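You operate a simulated robot arm through the tools that you are given. There is no shell and no other tool. Be economical: measure what you need, move in short steps, check, and stop when the job is done.

You run a simulated robot arm. Do the job below in one go: nothing can be reset, and whatever is moved stays where it is left.

TASK
Get all three cones running at 80C.
Fine: wait till all three lamps are green.

Only the result counts: the job must be done as asked and must still hold three seconds after the hand-in. Knocking over, shifting, dropping, spilling or breaking anything else fails it.

THE ROBOT
A 7-joint arm with a two-finger gripper, fixed in place. Base frame: the origin is at the foot of the arm, x ahead of it, y to its left, z up; the work surface is at about z = 0.818. Lengths are in m, angles in degrees, forces in N, time in s.
With the tool pointing down near the work surface it reaches from about 0.22 to 0.76 m from the base axis. Its first joint turns from -166.0 to 166.0 degrees. Payload 2.45 kg.
The tool frame sits at the grasp point between the pads (the TCP): z along the fingers, y along the line on which they close. The tips reach 0.027 m beyond it. The gripper opens to 0.08 m. The gripper's body begins 0.054 m behind the TCP.
Orientation is told as [roll, pitch, yaw] about the base's x, y, z axes, in that order, counted from this pose: with the fingers straight down and closing along the base's y, the tool's x points along the base's -x, its y along +y and its z along -z.

THE INTERFACE
- The arm moves only by the tool drive_tool. Its argument "plan" is a list of rows, each a list of 7 numbers: the turn, a rotation vector about the tool's x, y, z in units of 6 degrees (1.0 is 6 degrees), then the shift along the tool's x, y, z in units of 40 mm (1.0 is 40 mm), then the gripper command, from -1 (shut) to 1 (fully open), values between in proportion. In form: [[rx, ry, rz, x, y, z, hand], ...]. A call has 1 to 12 rows; each row shifts and turns the commanded pose from where the row before left it, along the tool's axes as they then stand. A call with a number of a shift or a turn outside -1 to 1 is refused whole. Each row takes 0.2 s and may step no farther than 0.05 m and 8.6 degrees from the row before; otherwise, or with a gripper value out of range, the whole call is refused. Where a pose cannot be reached the arm comes as near as it can. A force on the tool above 40 N (or 10 N above the force at the start of the call, whichever is more), or a blocked arm, ends the call early, and 0.2 s more pass. Each finger travels about 0.153 m/s and halts on what it meets, pressing with about 29 N; the grip force reading is that of the motor and also rises with nothing between the fingers. The clock runs only during rows and for 0.2 s after the last one: add rows that do not move to give the fingers time. The reply holds the time, the measured pose of the TCP, the force on the tool along the base axes, the opening and the grip force, in the units named above and with some noise, with the torque about the TCP (base axes, N m) and any sound that the robot's microphone picked up.
- Cameras (640 x 400 px; columns grow to the right, rows downward): "scene" is fixed at [0.3985, -0.6519, 1.7341]; the picture's right is [0.89, -0.46, 0.00], its down [-0.38, -0.72, -0.58] and it looks along [0.27, 0.52, -0.81] (base axes); focal length 298 px, centre (320, 200). "wrist" rides on the gripper at [0.063, 0.012, -0.079] in the tool frame; the picture's right is [-0.19, 0.98, 0.00], its down [-0.72, -0.14, -0.68] and it looks along [-0.67, -0.13, 0.73] (tool axes); focal length 226 px, centre (320, 200).
- snapshot(camera): a new picture of that camera. No time passes.
- slide_trunk(by): slides the trunk up (or, below 0, down) by that many m; the arm rides with it, the base frame stays. It gives what a move gives, with no picture.
- pixel_to_xyz(camera, pixels): for up to 12 pixels [column, row] of the newest picture of that camera ("zoom" is the newest enlarged one), the place [x, y, z] in the base frame of the surface seen there, good to about 0.003 m. No time passes.
- zoom(camera, box): a new picture of the part [left, top, right, bottom] of that camera's present view, enlarged. No time passes.
- close_job(): hands the job in; it is judged then, once.

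Work in short steps. Measure before you move; look again where a grasp or a placing could have gone wrong, and mend it. You have 80 turns and 54 pictures in all, those below and enlarged ones among them. Open the gripper and draw the arm clear of the work before you hand the job in, unless the task says otherwise; then end with one line.

The tools are called after "Request:" as name(argument=value, ...) on one line, values as JSON. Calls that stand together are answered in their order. drive_tool: Moves the arm, as the interface text tells. Its arguments: {"type":"object","properties":{"plan":{"type":"array","items":{"type":"array","items":{"type":"number"}}}},"required":["plan"]} The other tools are called the same way: slide_trunk (by) slides the trunk up or down; snapshot (camera) takes a picture; pixel_to_xyz (camera, pixels) gives the place of the surface under pixels of a picture; zoom (camera, box) takes an enlarged picture of a part of a camera's view; close_job () hands the job in.

At the start:

```text
time: 0.0
tool_pos: [0.5878, 0.062, 1.2741]
tcp_rot: [0.0, 0.0, 0.0]
wrist_force: [0.1, -0.7, -0.2]
wrist_torque: [-0.01, -0.02, 0.0]
gripper_width: 0.08
gripper_force: 0.1
trunk travel left (down, up): [-0.35, 0.19]
```

scene: 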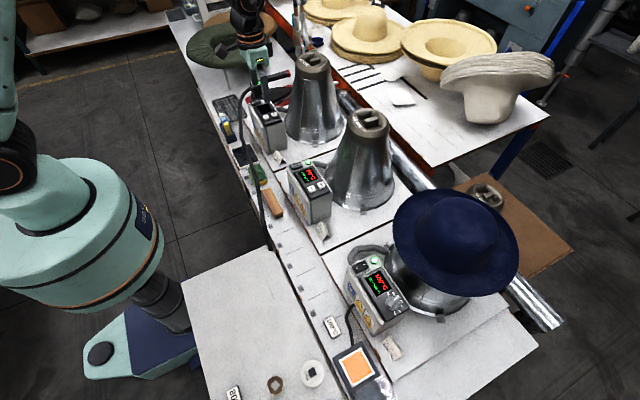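
wrist: 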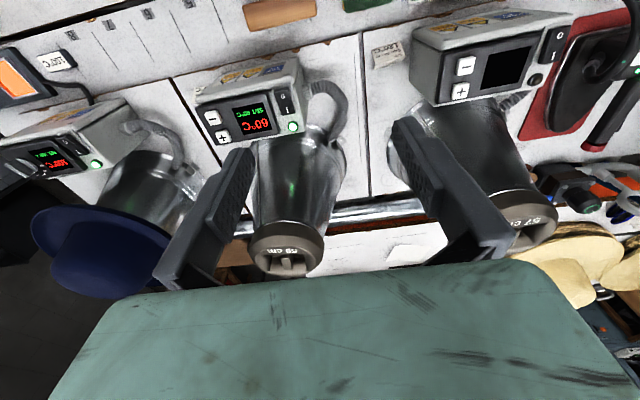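

The pictures show three cone controllers: the one at scene (375,290), one at (310,190) and one at (268,125). I zoom in on each to read displays and controls.

Request:
zoom(camera="scene", box=[320, 230, 440, 400])

Request:
zoom(camera="scene", box=[210, 60, 370, 160])

Request:
zoom(camera="scene", box=[240, 140, 380, 240])

Request:
zoom(camera="wrist", box=[0, 30, 360, 230])

Request:
zoom(camera="wrist", box=[360, 0, 640, 175])

```text
2.35 times, centred on (380, 315) of scene
```

zoom: 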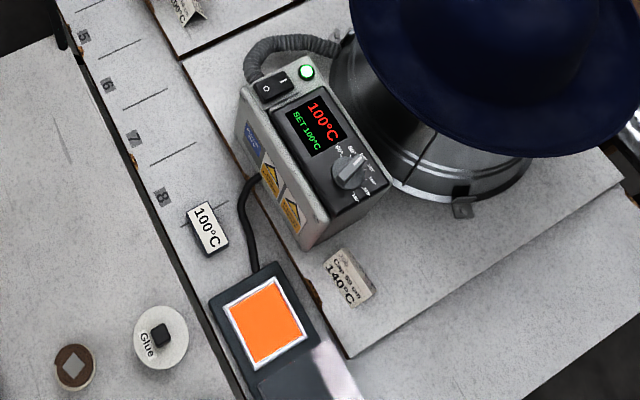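

```text
4.00 times, centred on (290, 110) of scene
```

zoom: 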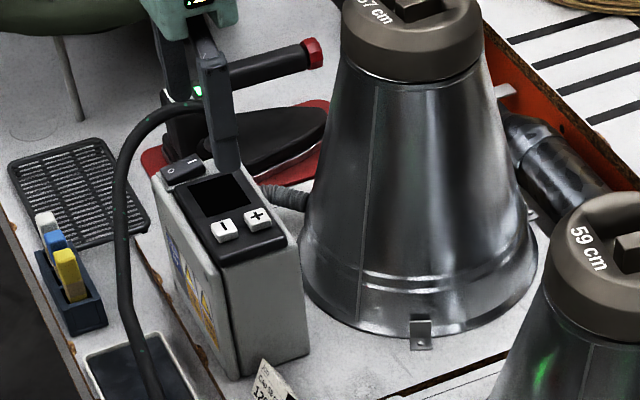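

```text
4.00 times, centred on (310, 190) of scene
```

zoom: 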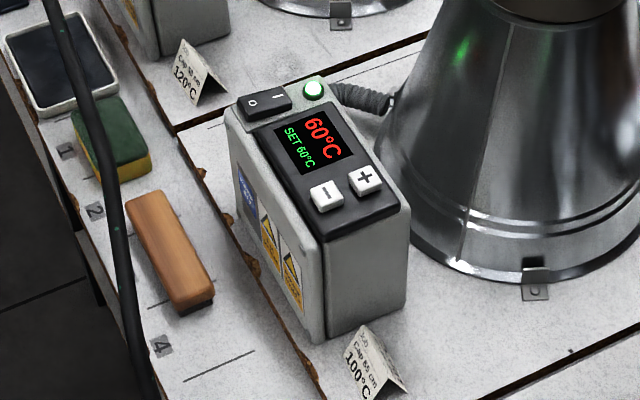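

```text
1.78 times, centred on (180, 130) of wrist
```

zoom: 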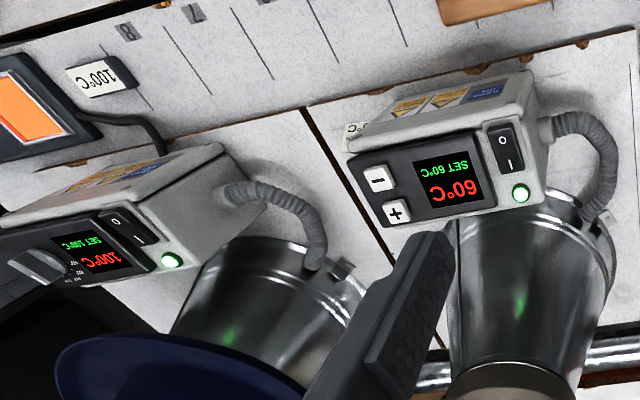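

```text
2.29 times, centred on (500, 88) of wrist
```

zoom: 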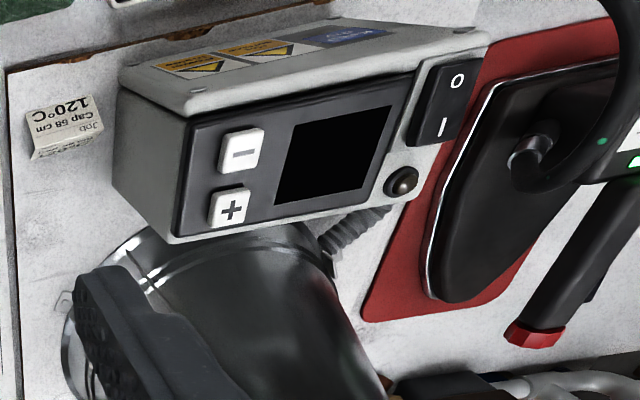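

Far unit is off (rocker O/I), middle is at 60°C with +/- keys, near has a knob set to 100°C. I measure the middle unit's face first, then zoom closer on the knob.

Request:
pixel_to_xyz(camera="wrist", pixels=[[222, 138], [212, 118], [291, 127], [281, 95], [198, 110], [212, 144], [287, 110], [237, 105], [250, 140], [300, 88]])

Request:
pixel_to_xyz(camera="zoom", pixels=[[232, 208], [238, 152], [404, 182], [456, 82], [440, 125], [190, 140], [175, 225], [300, 100], [375, 195], [425, 130]])

Request:
zoom(camera="scene", box=[345, 250, 409, 320])

```text
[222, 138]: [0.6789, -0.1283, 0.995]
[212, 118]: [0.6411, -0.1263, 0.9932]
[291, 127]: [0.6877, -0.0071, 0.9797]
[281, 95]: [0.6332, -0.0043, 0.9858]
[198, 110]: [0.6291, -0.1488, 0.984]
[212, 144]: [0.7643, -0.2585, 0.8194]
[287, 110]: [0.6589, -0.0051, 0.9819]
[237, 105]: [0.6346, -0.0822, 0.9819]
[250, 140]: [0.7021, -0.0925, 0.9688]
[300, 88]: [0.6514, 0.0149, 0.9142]
```

```text
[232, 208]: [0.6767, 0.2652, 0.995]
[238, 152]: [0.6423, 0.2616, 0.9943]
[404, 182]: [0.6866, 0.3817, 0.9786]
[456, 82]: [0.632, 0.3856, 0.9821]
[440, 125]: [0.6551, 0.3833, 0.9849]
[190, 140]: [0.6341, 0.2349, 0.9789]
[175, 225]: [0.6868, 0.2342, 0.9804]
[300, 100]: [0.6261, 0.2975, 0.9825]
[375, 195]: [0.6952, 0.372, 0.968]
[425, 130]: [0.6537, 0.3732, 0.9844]
```

```text
5.71 times, centred on (377, 285) of scene
```

zoom: 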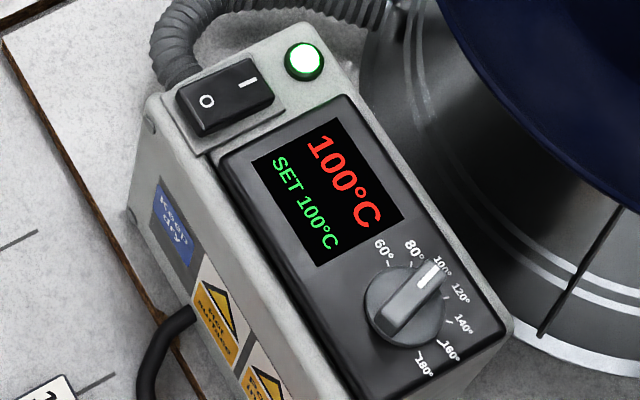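

All faces are level with tops near z≈0.98–0.995. I now measure the knob (centre, handle, marks) and the middle and far rockers in the zoomed picture.

Request:
pixel_to_xyz(camera="zoom", pixels=[[408, 303], [430, 272], [390, 328], [385, 260], [415, 262], [441, 274], [452, 297], [447, 322], [440, 343], [424, 352], [375, 310], [480, 310]])

Request:
zoom(camera="wrist", box=[500, 10, 600, 110])

```text
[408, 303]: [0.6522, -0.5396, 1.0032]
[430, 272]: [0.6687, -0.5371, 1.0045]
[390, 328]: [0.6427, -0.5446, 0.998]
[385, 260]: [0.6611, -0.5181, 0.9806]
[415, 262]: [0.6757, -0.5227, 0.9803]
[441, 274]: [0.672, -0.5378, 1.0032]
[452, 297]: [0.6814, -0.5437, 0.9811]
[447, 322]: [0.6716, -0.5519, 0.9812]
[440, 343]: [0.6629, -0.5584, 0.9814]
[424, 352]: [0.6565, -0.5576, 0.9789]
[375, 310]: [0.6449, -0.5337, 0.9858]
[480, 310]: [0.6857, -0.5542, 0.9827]
```

```text
4.00 times, centred on (550, 60) of wrist
```

zoom: 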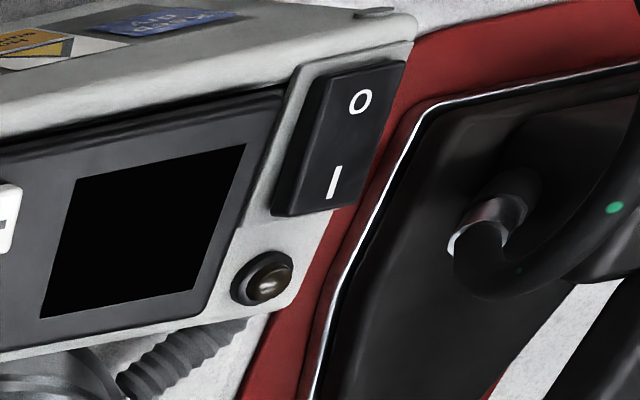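

I measure the rocker's I and O halves and rim on the far unit in this zoom, plus the nearby hat brim and cone tops in the scene picture for clearance.

Request:
pixel_to_xyz(camera="zoom", pixels=[[333, 183], [360, 103], [345, 143], [310, 185], [290, 210], [345, 207], [405, 65], [330, 72], [262, 278]])

Request:
pixel_to_xyz(camera="scene", pixels=[[396, 215], [400, 240], [412, 265], [455, 293], [415, 195], [440, 220], [450, 160], [318, 62], [369, 118], [250, 60], [246, 30]])

```text
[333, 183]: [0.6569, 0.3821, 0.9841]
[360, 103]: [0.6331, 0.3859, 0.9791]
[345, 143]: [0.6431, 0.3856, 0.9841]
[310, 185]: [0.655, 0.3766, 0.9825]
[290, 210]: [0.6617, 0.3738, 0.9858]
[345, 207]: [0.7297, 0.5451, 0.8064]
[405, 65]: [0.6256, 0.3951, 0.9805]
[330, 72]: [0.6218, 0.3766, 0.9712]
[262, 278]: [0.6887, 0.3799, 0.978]
```

```text
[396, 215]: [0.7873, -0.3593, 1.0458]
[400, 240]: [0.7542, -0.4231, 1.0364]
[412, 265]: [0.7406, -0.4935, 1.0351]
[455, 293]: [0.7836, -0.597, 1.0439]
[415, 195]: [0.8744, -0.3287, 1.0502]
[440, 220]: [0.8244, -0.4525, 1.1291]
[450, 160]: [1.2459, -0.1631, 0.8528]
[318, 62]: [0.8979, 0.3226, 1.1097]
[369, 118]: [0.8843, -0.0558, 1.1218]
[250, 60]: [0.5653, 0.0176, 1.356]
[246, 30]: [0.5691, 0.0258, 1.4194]
```

Plus key is at (0.678,-0.128,0.995), the far rocker's I end at (0.657,0.384,0.984), knob at (0.656,-0.540). I close the fingers and go above the plus key.

Request:
drive_tool(plan=[[0, 0, 0, -0.375, -0.792, 0.7, -1], [0, 0, 0, -0.375, -0.792, 0.7, -1], [0, 0, 0, -0.375, -0.792, 0.7, -1], [0, 0, 0, -0.375, -0.792, 0.7, -1], [0, 0, 0, -0.375, -0.792, 0.7, -1], [0, 0, 0, -0.375, -0.792, 0.7, -1], [0, 0, 0, 0, 0, 0, -1]])

```text
time: 1.6
tool_pos: [0.6767, -0.1308, 1.1091]
tcp_rot: [0.0, 0.0, 0.0]
wrist_force: [0.1, 0.2, -0.7]
wrist_torque: [0.0, 0.0, 0.03]
gripper_width: 0.0
gripper_force: 28.9
trunk travel left (down, up): [-0.35, 0.19]
```

The hand is above the plus key; I check alignment with the wrist camera and re-measure the key.

Request:
snapshot(camera="wrist")

```text
44 pictures are left
```

wrist: 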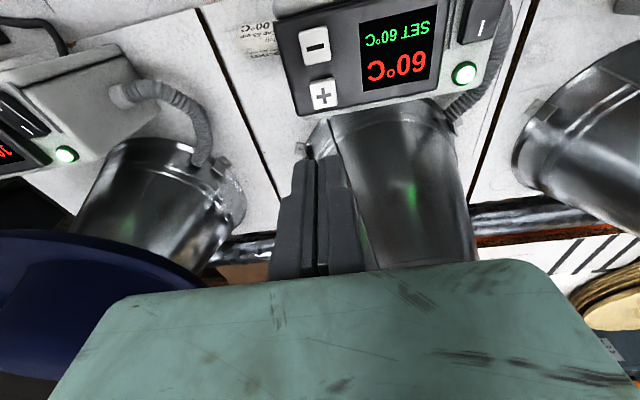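

Request:
pixel_to_xyz(camera="wrist", pixels=[[323, 95], [309, 83], [332, 80], [313, 107], [336, 103], [317, 47], [325, 112], [340, 105], [355, 150]])

```text
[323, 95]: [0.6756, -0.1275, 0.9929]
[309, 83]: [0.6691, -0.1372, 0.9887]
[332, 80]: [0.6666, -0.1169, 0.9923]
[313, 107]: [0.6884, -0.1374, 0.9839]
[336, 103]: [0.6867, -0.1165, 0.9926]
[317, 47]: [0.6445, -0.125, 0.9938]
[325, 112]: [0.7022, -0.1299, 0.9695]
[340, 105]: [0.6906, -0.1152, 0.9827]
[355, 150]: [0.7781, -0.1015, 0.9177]
```

Key centre is (0.677,-0.127). I correct y by 3 mm, descend to ~6 mm above it, then press slowly and lift again.

Request:
drive_tool(plan=[[0, 0, 0, 0, 0.085, 1, -1], [0, 0, 0, 0, 0, 0.95, -1], [0, 0, 0, 0, 0, 0, -1], [0, 0, 0, 0, 0, 0.1, -1], [0, 0, 0, 0, 0, 0.1, -1], [0, 0, 0, 0, 0, 0.05, -1]])

```text
time: 3.0
tool_pos: [0.6778, -0.1227, 1.0196]
tcp_rot: [0.0, -0.1, 0.0]
wrist_force: [-0.2, 0.5, -0.9]
wrist_torque: [0.02, 0.01, -0.02]
gripper_width: 0.0002
gripper_force: 29.2
trunk travel left (down, up): [-0.35, 0.19]
```

The tip is at z≈0.9926, about at the key top, with y 4 mm off. I shift back and press in 1–2 mm steps.

Request:
drive_tool(plan=[[0, 0, 0, 0, 0, -0.1, -1], [0, 0, 0, 0, -0.09, 0, -1], [0, 0, 0, 0, 0, 0.1, -1], [0, 0, 0, 0, 0, 0.04, -1], [0, 0, 0, 0, 0, 0.04, -1]])

Request:
zoom(camera="wrist", box=[200, 0, 520, 200])

```text
time: 4.2
tool_pos: [0.6783, -0.1273, 1.0153]
tcp_rot: [0.1, 0.0, 0.0]
wrist_force: [0.0, 0.4, -0.5]
wrist_torque: [0.03, 0.0, 0.01]
gripper_width: 0.0
gripper_force: 28.9
trunk travel left (down, up): [-0.35, 0.19]
```

```text
2.00 times, centred on (360, 100) of wrist
```

zoom: 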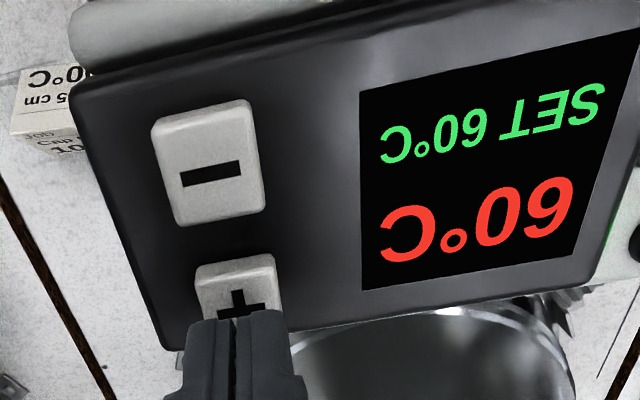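

No contact force yet with tip at 0.988; the fingers hover over the + key. I press further in 1 mm steps.

Request:
drive_tool(plan=[[0, 0, 0, 0.05, 0, 0.04, -1], [0, 0, 0, 0, 0, 0.04, -1]])

Request:
zoom(camera="wrist", box=[200, 0, 520, 200])

```text
time: 4.8
tool_pos: [0.6765, -0.128, 1.0128]
tcp_rot: [0.0, 0.0, 0.0]
wrist_force: [0.6, 0.1, -0.1]
wrist_torque: [0.0, -0.02, 0.01]
gripper_width: 0.0
gripper_force: 29.2
trunk travel left (down, up): [-0.35, 0.19]
```

```text
2.00 times, centred on (360, 100) of wrist
```

zoom: 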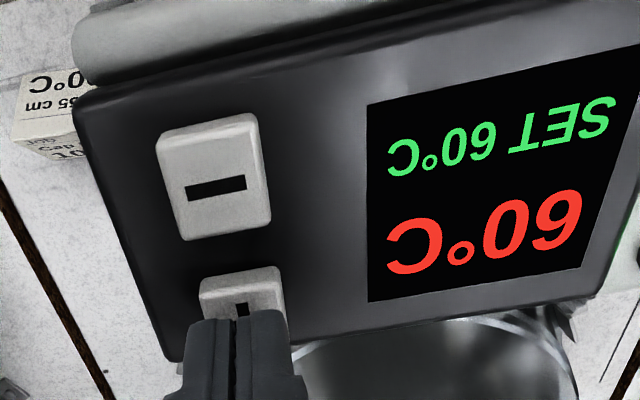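

Still no force; I measure the fingertip and key edges directly to find the remaining gap.

Request:
pixel_to_xyz(camera="zoom", pixels=[[210, 328], [265, 320], [210, 285], [265, 275], [240, 295], [210, 310], [275, 300], [225, 150], [235, 210], [120, 200], [170, 340]])

```text
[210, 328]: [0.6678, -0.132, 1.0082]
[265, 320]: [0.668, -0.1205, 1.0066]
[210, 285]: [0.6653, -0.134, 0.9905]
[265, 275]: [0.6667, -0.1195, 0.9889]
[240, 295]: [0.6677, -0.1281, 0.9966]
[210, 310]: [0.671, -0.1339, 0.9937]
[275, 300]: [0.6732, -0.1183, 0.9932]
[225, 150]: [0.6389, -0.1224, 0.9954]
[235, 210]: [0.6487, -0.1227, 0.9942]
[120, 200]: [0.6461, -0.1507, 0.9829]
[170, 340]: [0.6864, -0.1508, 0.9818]
```

The visible fingertip edge reads z≈1.007, still above the key top (0.994). I continue down in 1.6 mm rows, checking force.

Request:
drive_tool(plan=[[0, 0, 0, 0, 0, 0.04, -1], [0, 0, 0, 0, 0, 0.04, -1], [0, 0, 0, 0, 0, 0.04, -1]])

Request:
zoom(camera="wrist", box=[200, 0, 520, 200])

```text
time: 5.6
tool_pos: [0.6763, -0.1291, 1.0074]
tcp_rot: [0.0, 0.0, -0.1]
wrist_force: [0.2, 0.8, -0.3]
wrist_torque: [0.05, -0.01, 0.03]
gripper_width: 0.0
gripper_force: 29.5
trunk travel left (down, up): [-0.35, 0.19]
```

```text
2.00 times, centred on (360, 100) of wrist
```

zoom: 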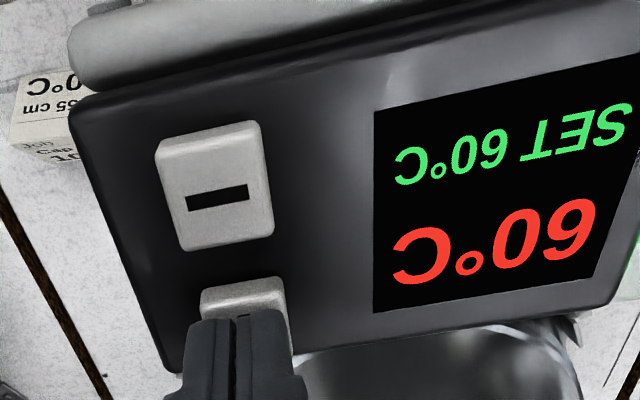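

Still no contact; TCP z=1.0074. Continue gently.

Request:
drive_tool(plan=[[0, 0, 0, 0, 0, 0.04, -1], [0, 0, 0, 0, 0, 0.04, -1]])

Request:
zoom(camera="wrist", box=[200, 0, 520, 200])

```text
time: 6.2
tool_pos: [0.6748, -0.1272, 1.0044]
tcp_rot: [0.0, 0.0, 0.0]
wrist_force: [0.6, -1.0, 1.4]
wrist_torque: [-0.02, -0.03, -0.03]
gripper_width: 0.0059
gripper_force: 29.6
trunk travel left (down, up): [-0.35, 0.19]
```

```text
2.00 times, centred on (360, 100) of wrist
```

zoom: 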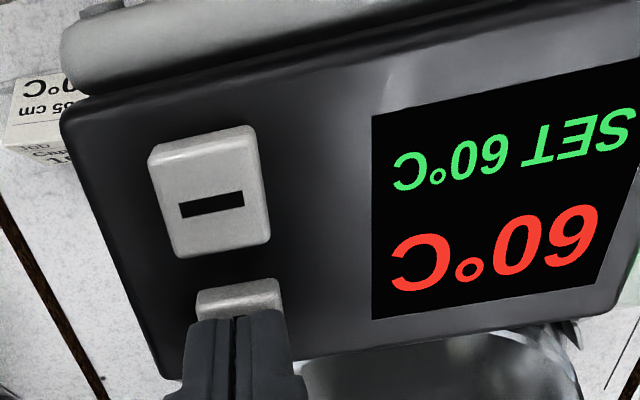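

Contact may be starting (Fz 1.4). I press 1 mm steps more.

Request:
drive_tool(plan=[[0, 0, 0, 0, 0, 0.03, -1], [0, 0, 0, 0, 0, 0.03, -1]])

Request:
zoom(camera="wrist", box=[200, 0, 520, 200])

```text
time: 6.8
tool_pos: [0.6757, -0.1281, 1.0016]
tcp_rot: [0.1, -0.2, 0.0]
wrist_force: [-1.8, -2.3, 6.8]
wrist_torque: [-0.04, 0.02, -0.03]
gripper_width: 0.006
gripper_force: 29.7
trunk travel left (down, up): [-0.35, 0.19]
heard: click
```

```text
2.00 times, centred on (360, 100) of wrist
```

zoom: 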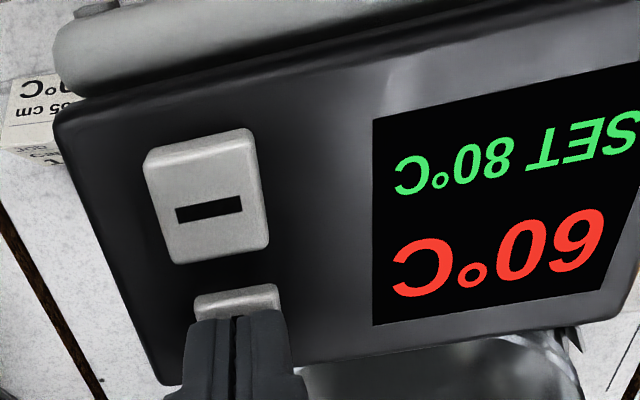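

SET now reads 80°C. I lift straight off, and check the hose near the far unit in the scene picture.

Request:
drive_tool(plan=[[0, 0, 0, 0, 0, -0.5, -1], [0, 0, 0, 0, 0, -1, -1], [0, 0, 0, 0, 0, -1, -1], [0, 0, 0, 0, 0, -1, -1], [0, 0, 0, 0, 0, 0, -1]])

Request:
snapshot(camera="scene")

Request:
zoom(camera="wrist", box=[240, 0, 560, 200])

```text
time: 8.0
tool_pos: [0.6764, -0.1284, 1.142]
tcp_rot: [0.0, 0.0, 0.0]
wrist_force: [0.5, -0.3, -0.5]
wrist_torque: [-0.03, 0.01, 0.02]
gripper_width: 0.0001
gripper_force: 29.7
trunk travel left (down, up): [-0.35, 0.19]
```

```text
38 pictures are left
```

scene: 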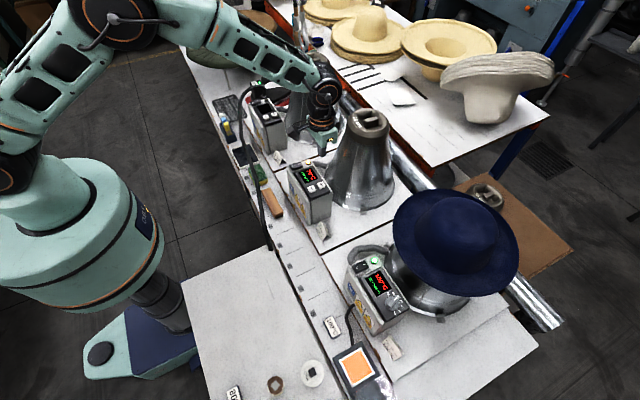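

```text
2.00 times, centred on (400, 100) of wrist
```

zoom: 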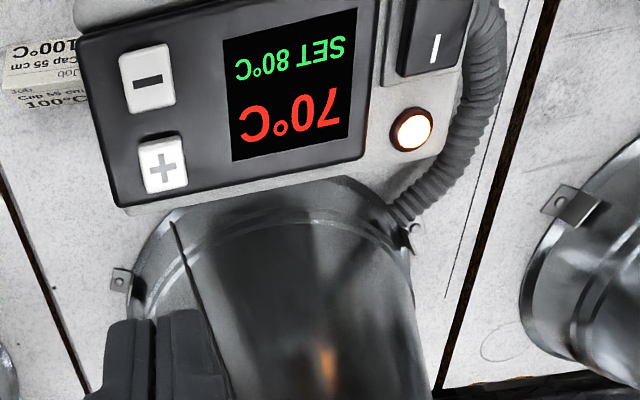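

Middle unit heats (70°C, amber lamp). I measure the hose and iron around the far unit.

Request:
pixel_to_xyz(camera="scene", pixels=[[246, 92], [240, 105], [241, 130], [250, 165], [258, 190], [262, 210], [263, 72], [289, 72], [265, 90], [240, 75], [262, 108]])

Request:
zoom(camera="scene", box=[200, 50, 300, 150])

```text
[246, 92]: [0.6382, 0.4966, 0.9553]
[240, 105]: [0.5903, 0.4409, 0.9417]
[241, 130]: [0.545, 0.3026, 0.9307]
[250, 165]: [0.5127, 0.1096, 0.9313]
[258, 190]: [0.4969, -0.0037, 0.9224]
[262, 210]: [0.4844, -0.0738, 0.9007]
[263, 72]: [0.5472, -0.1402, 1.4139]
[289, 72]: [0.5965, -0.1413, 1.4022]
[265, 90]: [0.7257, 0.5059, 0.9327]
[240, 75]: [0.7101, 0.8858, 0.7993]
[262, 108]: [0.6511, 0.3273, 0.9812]
```

```text
4.00 times, centred on (250, 100) of scene
```

zoom: 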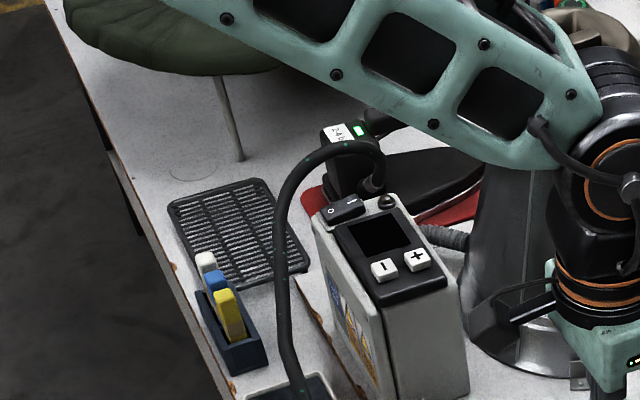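

The hose stays below z≈0.96. I travel at z≈1.14 toward the far rocker.

Request:
drive_tool(plan=[[0, 0, 0, 0.04, 1, 0, -1], [0, 0, 0, 0.04, 1, 0, -1], [0, 0, 0, 0.04, 1, 0, -1], [0, 0, 0, 0.04, 1, 0, -1], [0, 0, 0, 0.04, 1, 0, -1], [0, 0, 0, 0.04, 1, 0, -1], [0, 0, 0, 0.04, 1, 0, -1], [0, 0, 0, 0.04, 1, 0, -1], [0, 0, 0, 0.04, 1, 0, -1], [0, 0, 0, 0.04, 1, 0, -1], [0, 0, 0, 0, 1, 0, -1], [0, 0, 0, 0, 1, 0, -1]])

Request:
drive_tool(plan=[[0, 0, 0, 0, 0.8, 0.8, -1], [0, 0, 0, 0, 0, 0.8, -1], [0, 0, 0, 0, 0, 0, -1]])

Request:
snapshot(camera="wrist")

```text
time: 10.6
tool_pos: [0.6614, 0.3551, 1.1417]
tcp_rot: [0.0, 0.0, 0.0]
wrist_force: [-0.3, 0.5, 0.3]
wrist_torque: [-0.03, 0.03, 0.03]
gripper_width: 0.0
gripper_force: 30.0
trunk travel left (down, up): [-0.35, 0.19]
```

```text
time: 11.4
tool_pos: [0.6611, 0.3796, 1.0793]
tcp_rot: [0.0, 0.0, 0.1]
wrist_force: [-0.4, -0.1, 0.2]
wrist_torque: [0.04, -0.01, -0.03]
gripper_width: 0.0
gripper_force: 30.5
trunk travel left (down, up): [-0.35, 0.19]
```

```text
35 pictures are left
```

wrist: 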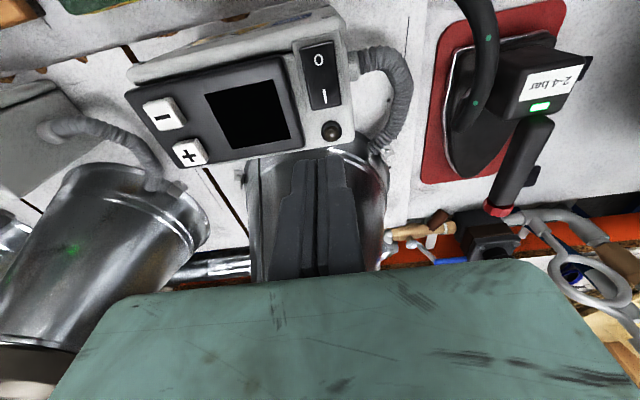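

Request:
pixel_to_xyz(camera="wrist", pixels=[[325, 97], [319, 59], [322, 78], [312, 108], [341, 104], [305, 48], [332, 43], [331, 132]])

```text
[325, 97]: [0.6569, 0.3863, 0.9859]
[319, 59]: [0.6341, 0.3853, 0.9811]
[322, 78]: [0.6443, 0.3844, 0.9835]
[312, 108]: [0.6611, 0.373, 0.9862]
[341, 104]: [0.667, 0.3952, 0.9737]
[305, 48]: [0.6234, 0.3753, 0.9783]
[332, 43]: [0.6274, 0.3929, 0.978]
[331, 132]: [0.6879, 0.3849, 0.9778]
```

I-end of rocker is at (0.657,0.385,0.986). I align and descend to TCP z≈1.02, then step down 2 mm at a time.

Request:
drive_tool(plan=[[0, 0, 0, 0.08, 0.11, 0.75, -1], [0, 0, 0, 0, 0, 0.75, -1], [0, 0, 0, 0, 0, 0, -1], [0, 0, 0, 0, 0, 0.05, -1], [0, 0, 0, 0, 0, 0.05, -1], [0, 0, 0, 0, 0, 0.05, -1], [0, 0, 0, 0, 0, 0.05, -1]])

Request:
drive_tool(plan=[[0, 0, 0, 0, 0, 0.05, -1], [0, 0, 0, 0, 0, 0.05, -1], [0, 0, 0, 0, 0, 0.05, -1]])

Request:
zoom(camera="wrist", box=[160, 0, 480, 200])

```text
time: 13.0
tool_pos: [0.6561, 0.3883, 1.0112]
tcp_rot: [0.0, 0.0, 0.0]
wrist_force: [0.4, 0.2, 0.0]
wrist_torque: [0.01, 0.01, -0.01]
gripper_width: 0.0
gripper_force: 29.6
trunk travel left (down, up): [-0.35, 0.19]
```

```text
time: 13.8
tool_pos: [0.657, 0.3887, 1.0037]
tcp_rot: [0.0, 0.0, 0.1]
wrist_force: [-0.2, -1.2, 0.4]
wrist_torque: [0.03, 0.0, 0.01]
gripper_width: 0.0
gripper_force: 29.7
trunk travel left (down, up): [-0.35, 0.19]
```

```text
2.00 times, centred on (320, 100) of wrist
```

zoom: 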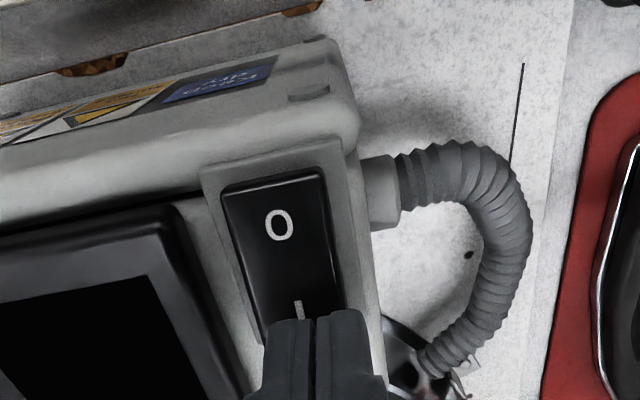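

Fingers are about 3 mm to the +y side; I correct and press further in 2 mm steps.

Request:
drive_tool(plan=[[0, 0, 0, 0, -0.07, 0, -1], [0, 0, 0, 0, 0, 0.05, -1], [0, 0, 0, 0, 0, 0.05, -1], [0, 0, 0, 0, 0, 0.05, -1]])

Request:
zoom(camera="wrist", box=[160, 0, 480, 200])

```text
time: 14.8
tool_pos: [0.6572, 0.3869, 0.9969]
tcp_rot: [0.1, 0.0, 0.0]
wrist_force: [-1.1, -0.5, -0.8]
wrist_torque: [0.01, 0.0, -0.01]
gripper_width: 0.0
gripper_force: 29.9
trunk travel left (down, up): [-0.35, 0.19]
```

```text
2.00 times, centred on (320, 100) of wrist
```

zoom: 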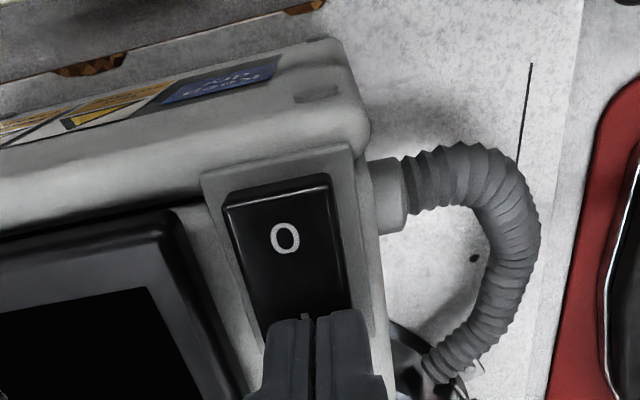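

Not yet clicked; press on.

Request:
drive_tool(plan=[[0, 0, 0, 0, 0, 0.05, -1], [0, 0, 0, 0, 0, 0.05, -1]])

Request:
zoom(camera="wrist", box=[160, 0, 480, 200])

```text
time: 15.4
tool_pos: [0.6586, 0.3855, 0.9958]
tcp_rot: [0.2, 0.0, 0.0]
wrist_force: [-0.5, 2.9, 11.7]
wrist_torque: [-0.02, 0.11, -0.14]
gripper_width: 0.006
gripper_force: 29.8
trunk travel left (down, up): [-0.35, 0.19]
```

```text
2.00 times, centred on (320, 100) of wrist
```

zoom: 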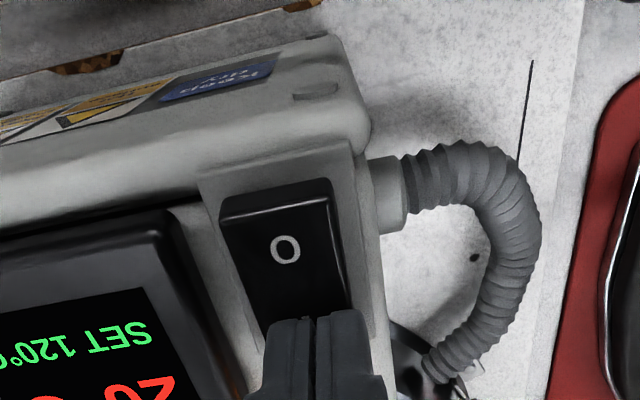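

The far unit is on, with SET 120°C, so the minus key must be pressed (20° per press, twice). Lift and move over to (0.643,0.262).

Request:
drive_tool(plan=[[0, 0, 0, 0, 0, -1, -1], [0, 0, 0, 0, 0, -0.8, -1], [0, 0, 0, 0.1, -1, 0, -1], [0, 0, 0, 0.1, -1, 0, -1], [0, 0, 0, 0.14, -1, 0, -1], [0, 0, 0, 0, 0, 0, -1]])

Request:
snapshot(camera="wrist")

```text
time: 16.8
tool_pos: [0.6443, 0.2649, 1.0665]
tcp_rot: [0.0, 0.0, 0.1]
wrist_force: [0.0, 0.2, -0.3]
wrist_torque: [0.01, 0.02, 0.02]
gripper_width: 0.0003
gripper_force: 29.7
trunk travel left (down, up): [-0.35, 0.19]
```

```text
31 pictures are left
```

wrist: 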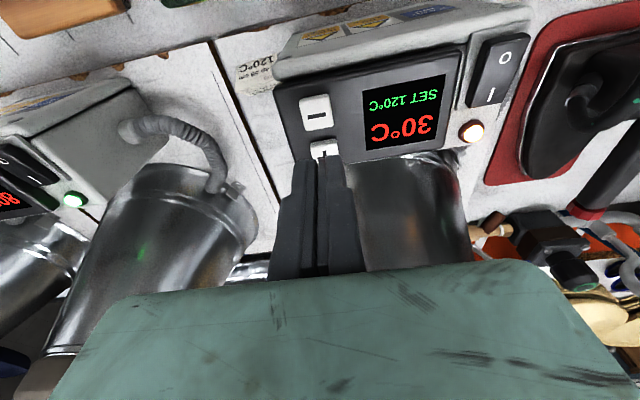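

Middle unit is green at 80°C. I measure the minus key at wrist (317,113).

Request:
pixel_to_xyz(camera="wrist", pixels=[[317, 113], [303, 102], [329, 98], [306, 128], [332, 124], [322, 148]])

```text
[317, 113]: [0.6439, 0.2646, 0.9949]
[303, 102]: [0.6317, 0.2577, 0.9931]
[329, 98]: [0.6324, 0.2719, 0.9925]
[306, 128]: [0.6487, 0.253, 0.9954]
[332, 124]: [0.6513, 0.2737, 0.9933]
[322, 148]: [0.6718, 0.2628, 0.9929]
```

Key centre (0.642,0.264), right below. I descend to z≈1.004 and check.

Request:
drive_tool(plan=[[0, 0, 0, 0.05, 0, 1, -1], [0, 0, 0, 0, 0, 0.4, -1], [0, 0, 0, 0, 0, 0.05, -1], [0, 0, 0, 0, 0, 0.05, -1], [0, 0, 0, 0, 0, 0.05, -1], [0, 0, 0, 0, 0, 0, -1]])

Request:
drive_tool(plan=[[0, 0, 0, 0, 0, 0.04, -1], [0, 0, 0, 0, 0, 0.025, -1]])

```text
time: 18.2
tool_pos: [0.6411, 0.265, 1.0028]
tcp_rot: [0.1, 0.1, 0.0]
wrist_force: [0.5, -0.9, 1.0]
wrist_torque: [0.04, 0.0, -0.02]
gripper_width: 0.0057
gripper_force: 29.6
trunk travel left (down, up): [-0.35, 0.19]
heard: click
```

```text
time: 18.8
tool_pos: [0.6411, 0.2654, 1.0011]
tcp_rot: [0.1, -0.1, 0.0]
wrist_force: [1.1, -1.5, 4.0]
wrist_torque: [-0.03, -0.03, 0.01]
gripper_width: 0.0059
gripper_force: 30.1
trunk travel left (down, up): [-0.35, 0.19]
```

Click heard on the first press. I lift 10 mm to release and look at the display.

Request:
drive_tool(plan=[[0, 0, 0, 0, 0, -0.25, -1], [0, 0, 0, 0, 0, 0, -1]])

Request:
snapshot(camera="wrist")

```text
time: 19.4
tool_pos: [0.6409, 0.267, 1.0125]
tcp_rot: [0.0, 0.0, 0.0]
wrist_force: [0.4, 0.1, 1.1]
wrist_torque: [-0.02, 0.0, 0.0]
gripper_width: 0.0001
gripper_force: 29.3
trunk travel left (down, up): [-0.35, 0.19]
```

```text
30 pictures are left
```

wrist: 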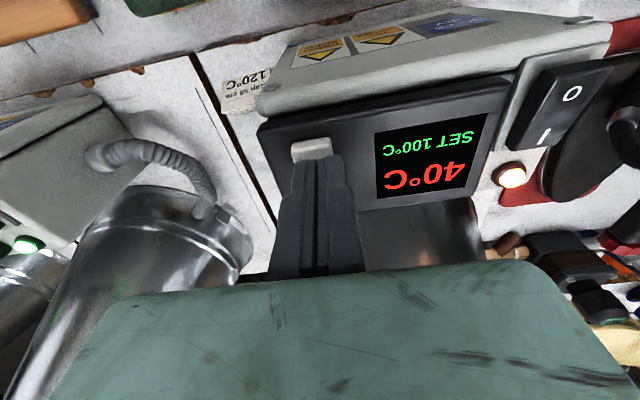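

SET is 100°C; one more press, then lift.

Request:
drive_tool(plan=[[0, 0, 0, 0, -0.03, 0.15, -1], [0, 0, 0, 0, 0, 0.05, -1], [0, 0, 0, 0, 0, 0.05, -1], [0, 0, 0, 0, 0, 0.02, -1]])

Request:
drive_tool(plan=[[0, 0, 0, 0, 0, -1, -1], [0, 0, 0, 0, 0, -1, -1], [0, 0, 0, 0, 0, -1, -1], [0, 0, 0, 0, 0, 0, -1]])

Request:
snapshot(camera="wrist")

```text
time: 20.4
tool_pos: [0.6407, 0.2645, 1.0012]
tcp_rot: [0.1, -0.2, -0.1]
wrist_force: [2.7, -0.3, 6.1]
wrist_torque: [-0.01, -0.04, -0.03]
gripper_width: 0.006
gripper_force: 30.1
trunk travel left (down, up): [-0.35, 0.19]
heard: click
```

```text
time: 21.4
tool_pos: [0.6387, 0.2651, 1.1187]
tcp_rot: [0.0, 0.0, 0.0]
wrist_force: [0.0, -0.5, -0.1]
wrist_torque: [0.01, 0.03, 0.03]
gripper_width: 0.0002
gripper_force: 29.4
trunk travel left (down, up): [-0.35, 0.19]
```

```text
29 pictures are left
```

wrist: 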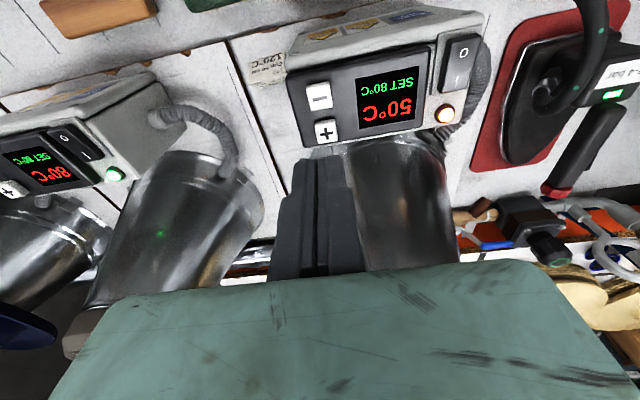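

Far unit now SET 80°C. Next is the knob at (0.656,-0.541): I travel at z≈1.12 to about (0.62,-0.42) first.

Request:
drive_tool(plan=[[0, 0, 0, 0, -1, 0, -1], [0, 0, 0, 0, -1, 0, -1], [0, 0, 0, 0, -1, 0, -1], [0, 0, 0, 0, -1, 0, -1], [0, 0, 0, 0, -1, 0, -1], [0, 0, 0, 0, -1, 0, -1], [0, 0, 0, 0, -1, 0, -1], [0, 0, 0, 0, -1, 0, -1], [0, 0, 0, 0, -1, 0, -1], [0, 0, 0, 0, -1, 0, -1], [0, 0, 0, 0, -1, 0, -1], [0, 0, 0, 0, -1, 0, -1]])

Request:
drive_tool(plan=[[0, 0, 0, 0, -1, 0, -1], [0, 0, 0, 0, -1, 0, -1], [0, 0, 0, 0, -1, 0, -1], [0, 0, 0, 0, -1, 0, -1], [0, 0, 0, 0, -1, 0, -1], [0, 0, 0, 0, 0, 0, -1]])

Request:
snapshot(camera="wrist")

Request:
snapshot(camera="scene")

```text
time: 24.0
tool_pos: [0.6467, -0.2196, 1.1191]
tcp_rot: [0.1, 0.2, 0.1]
wrist_force: [0.9, -0.4, 0.4]
wrist_torque: [0.02, -0.02, 0.02]
gripper_width: 0.0
gripper_force: 29.9
trunk travel left (down, up): [-0.35, 0.19]
```

```text
time: 25.4
tool_pos: [0.642, -0.4156, 1.1212]
tcp_rot: [0.0, 0.0, 0.1]
wrist_force: [0.2, 0.5, 0.8]
wrist_torque: [0.01, 0.0, -0.04]
gripper_width: 0.0
gripper_force: 30.2
trunk travel left (down, up): [-0.35, 0.19]
```

```text
28 pictures are left
```

wrist: 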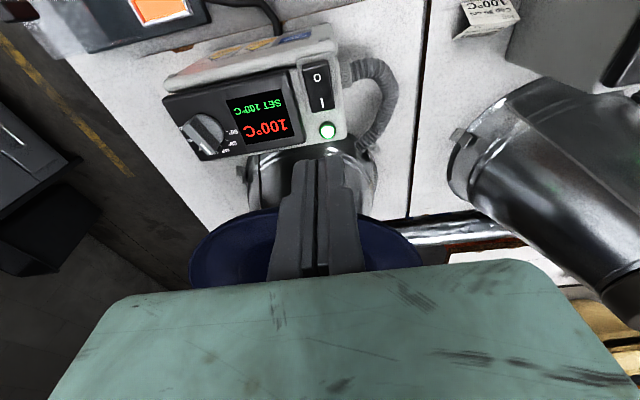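

```text
27 pictures are left
```

scene: 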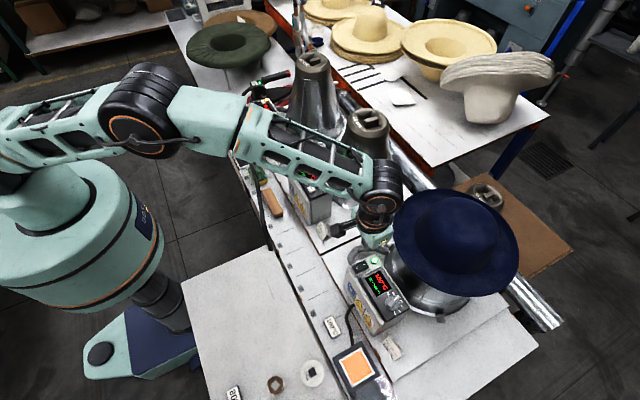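

Radius is already 0.765 with no tracking error. I continue in y toward the knob in smaller steps.

Request:
drive_tool(plan=[[0, 0, 0, 0, -0.8, 0, -1], [0, 0, 0, 0, -0.8, 0, -1], [0, 0, 0, 0, -0.7, 0, -1], [0, 0, 0, 0, -0.6, 0, -1], [0, 0, 0, 0, 0, 0, -1]])

Request:
snapshot(camera="wrist")

```text
time: 26.6
tool_pos: [0.6185, -0.5135, 1.1202]
tcp_rot: [0.1, 0.0, 0.1]
wrist_force: [0.3, -0.1, -0.2]
wrist_torque: [0.03, 0.04, -0.01]
gripper_width: 0.0
gripper_force: 30.2
out of reach, approached as far as the arm can: row 3, 4
trunk travel left (down, up): [-0.35, 0.19]
```

```text
26 pictures are left
```

wrist: 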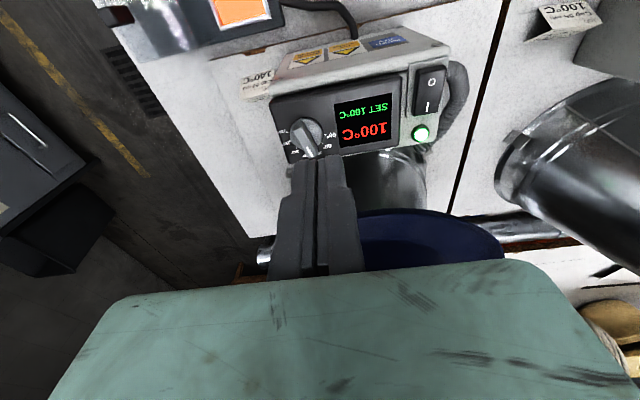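

Straight-down reach ends at radius ≈0.80, while the knob is at 0.85. I tilt the tool 25° so the fingers point outward radially, then read the pose.

Request:
drive_tool(plan=[[0.533, -0.642, 0, 0, 0, 0, -1], [0.533, -0.642, 0, 0, 0, 0, -1], [0.533, -0.642, 0, 0, 0, 0, -1], [0.533, -0.642, 0, 0, 0, 0, -1], [0.533, -0.642, 0, 0, 0, 0, -1], [0, 0, 0, 0, 0, 0, -1]])

Request:
snapshot(camera="wrist")

```text
time: 28.0
tool_pos: [0.6202, -0.5141, 1.1209]
tcp_rot: [-16.5, -19.0, 2.8]
wrist_force: [0.2, 1.0, 0.9]
wrist_torque: [0.05, 0.02, 0.02]
gripper_width: 0.0002
gripper_force: 29.7
trunk travel left (down, up): [-0.35, 0.19]
```

```text
25 pictures are left
```

wrist: 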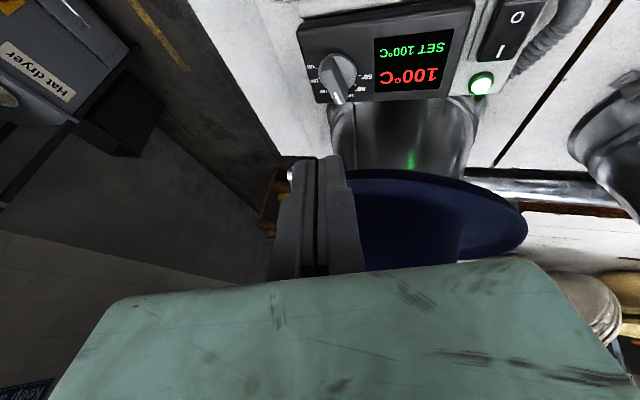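

The tilt worked with the TCP held in place. I zoom in on the knob to measure the handle accurately.

Request:
zoom(camera="wrist", box=[280, 20, 440, 120])

```text
4.00 times, centred on (360, 70) of wrist
```

zoom: 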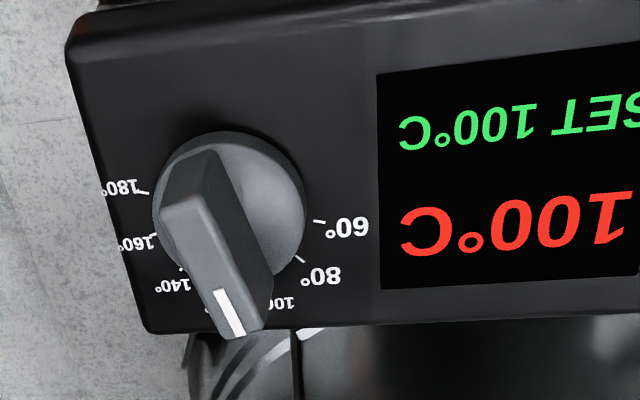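

Request:
pixel_to_xyz(camera="zoom", pixels=[[180, 205], [208, 195], [222, 330], [260, 322], [230, 315], [210, 265], [200, 230], [250, 180], [290, 200], [255, 245], [175, 170], [315, 222]])

```text
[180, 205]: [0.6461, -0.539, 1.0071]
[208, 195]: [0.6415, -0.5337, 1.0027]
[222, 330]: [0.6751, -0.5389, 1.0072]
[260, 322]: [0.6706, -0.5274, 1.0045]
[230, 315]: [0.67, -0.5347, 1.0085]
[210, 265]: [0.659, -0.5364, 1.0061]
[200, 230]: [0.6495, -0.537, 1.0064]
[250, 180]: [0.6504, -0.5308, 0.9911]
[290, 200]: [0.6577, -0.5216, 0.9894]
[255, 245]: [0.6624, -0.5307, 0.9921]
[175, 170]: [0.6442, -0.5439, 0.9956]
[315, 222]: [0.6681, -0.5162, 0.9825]
```

Handle: centre ≈(0.659,-0.536), pointing +6°, top z 1.006, disc top z 0.991, front end x≈0.675. I will push its front end toward +y with the closed fingertips; first I go above the spot (0.677,-0.565) at z≈1.05.

Request:
drive_tool(plan=[[0, 0, 0, -0.2375, -0.2275, 0.805, -1], [0, 0, 0, -0.2375, -0.2275, 0.805, -1], [0, 0, 0, -0.2375, -0.2275, 0.805, -1], [0, 0, 0, 0, 0, 0, -1]])

Request:
snapshot(camera="wrist")

```text
time: 29.0
tool_pos: [0.6743, -0.5645, 1.051]
tcp_rot: [-16.6, -19.1, 2.8]
wrist_force: [-0.1, 0.5, 0.3]
wrist_torque: [0.01, 0.02, -0.02]
gripper_width: 0.0002
gripper_force: 30.5
trunk travel left (down, up): [-0.35, 0.19]
```

```text
23 pictures are left
```

wrist: 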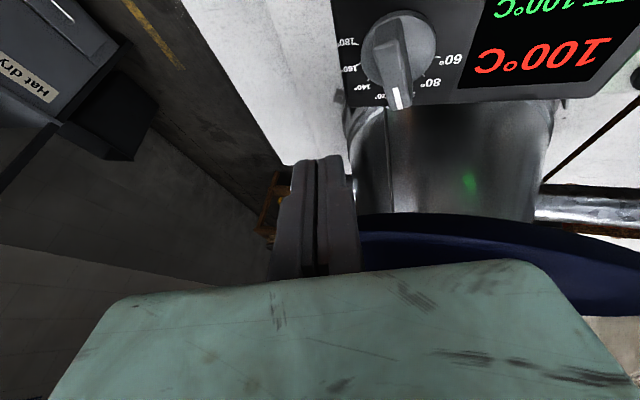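

Reached. Descend vertically to z≈1.012 beside the handle and look.

Request:
drive_tool(plan=[[0, 0, 0, 0.137, 0.134, 0.46, -1], [0, 0, 0, 0.137, 0.134, 0.46, -1], [0, 0, 0, 0, 0, 0, -1]])

Request:
snapshot(camera="wrist")

Request:
zoom(camera="scene", box=[340, 230, 460, 330])

```text
time: 29.8
tool_pos: [0.6789, -0.5639, 1.0121]
tcp_rot: [-16.5, -19.0, 2.8]
wrist_force: [0.1, 0.3, 0.7]
wrist_torque: [-0.02, 0.0, 0.02]
gripper_width: 0.0
gripper_force: 30.0
trunk travel left (down, up): [-0.35, 0.19]
```

```text
22 pictures are left
```

wrist: 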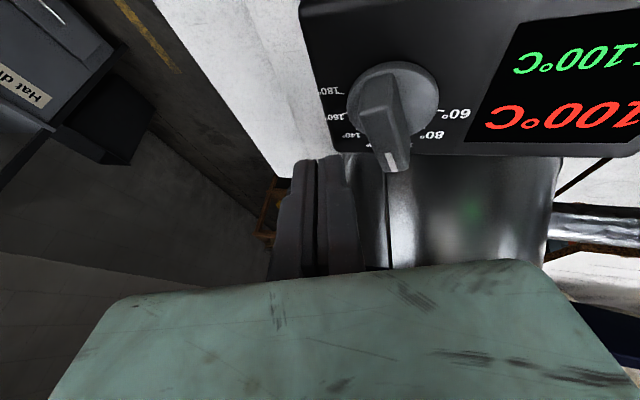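

```text
4.00 times, centred on (400, 280) of scene
```

zoom: 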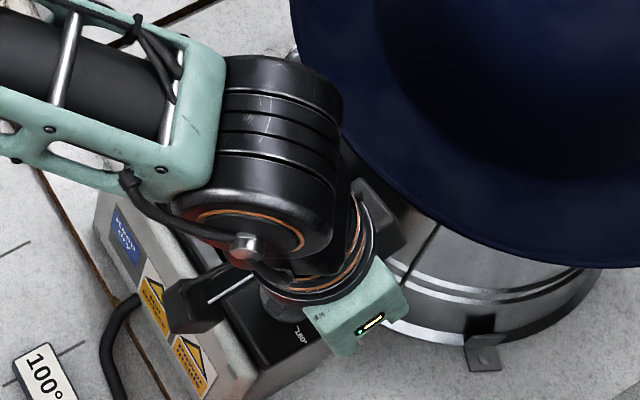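

I check clearance between the hand/wrist and the hat brim by measuring points in this zoom.

Request:
pixel_to_xyz(camera="zoom", pixels=[[380, 215], [400, 220], [340, 100], [345, 150], [365, 150], [420, 230], [395, 310], [350, 190], [310, 70]])

Request:
pixel_to_xyz(camera="wrist", pixels=[[305, 165], [340, 158], [390, 165], [375, 165], [335, 170], [350, 180], [384, 110]])

```text
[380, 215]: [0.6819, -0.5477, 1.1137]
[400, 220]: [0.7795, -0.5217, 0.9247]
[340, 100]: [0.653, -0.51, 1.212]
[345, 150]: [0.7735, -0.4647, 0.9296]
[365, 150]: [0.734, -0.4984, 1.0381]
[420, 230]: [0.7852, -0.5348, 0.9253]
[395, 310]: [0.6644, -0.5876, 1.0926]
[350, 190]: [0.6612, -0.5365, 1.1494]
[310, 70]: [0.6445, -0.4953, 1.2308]
```

```text
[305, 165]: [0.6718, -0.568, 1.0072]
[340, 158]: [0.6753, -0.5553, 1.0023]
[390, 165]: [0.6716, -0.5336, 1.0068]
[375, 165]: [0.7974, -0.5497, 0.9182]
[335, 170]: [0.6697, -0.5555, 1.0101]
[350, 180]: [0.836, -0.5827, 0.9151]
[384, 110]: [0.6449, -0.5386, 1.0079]
```

Clear of the hat (brim x≥0.73). Finger tip z≈1.002, handle top 1.007; I lower 5 mm more and sweep +y 12 mm to near contact.

Request:
drive_tool(plan=[[0, 0, 0, 0.04, 0.034, 0.113, -1], [0, 0, 0, -0.005, 0.096, -0.027, -1], [0, 0, 0, -0.005, 0.096, -0.027, -1], [0, 0, 0, -0.005, 0.096, -0.027, -1], [0, 0, 0, 0, 0, 0, -1]])

Request:
zoom(camera="wrist", box=[240, 20, 560, 220])

```text
time: 31.0
tool_pos: [0.678, -0.5517, 1.0056]
tcp_rot: [-16.6, -18.9, 2.7]
wrist_force: [0.4, 0.3, 0.6]
wrist_torque: [0.01, -0.03, 0.02]
gripper_width: 0.0
gripper_force: 29.8
trunk travel left (down, up): [-0.35, 0.19]
```

```text
2.00 times, centred on (400, 120) of wrist
```

zoom: 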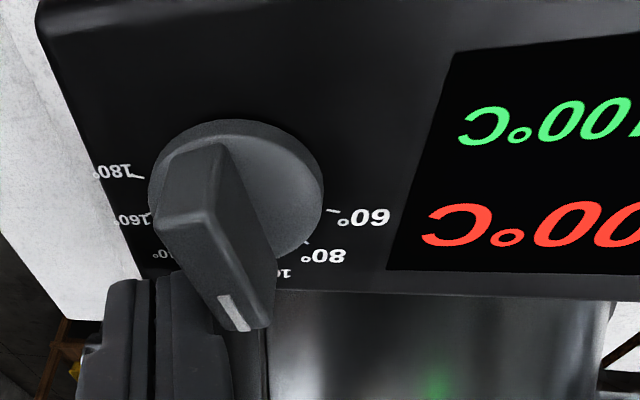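

The finger is just beside the handle's front end. I push +y 5 mm slowly and check.

Request:
drive_tool(plan=[[0, 0, 0, -0.002, 0.048, -0.013, -1], [0, 0, 0, -0.002, 0.048, -0.013, -1], [0, 0, 0, -0.001, 0.024, -0.007, -1], [0, 0, 0, 0, 0, 0, -1]])

Request:
zoom(camera="wrist", box=[240, 20, 560, 220])

```text
time: 32.0
tool_pos: [0.6784, -0.5474, 1.0045]
tcp_rot: [-16.5, -19.0, 2.8]
wrist_force: [-1.3, 0.8, 0.8]
wrist_torque: [0.04, -0.01, 0.0]
gripper_width: 0.0
gripper_force: 29.7
trunk travel left (down, up): [-0.35, 0.19]
```

```text
2.00 times, centred on (400, 120) of wrist
```

zoom: 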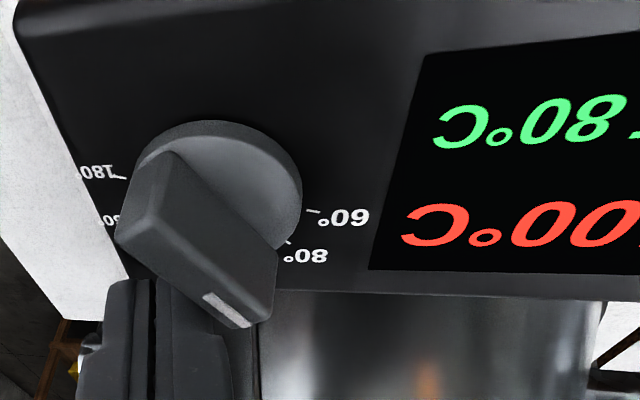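

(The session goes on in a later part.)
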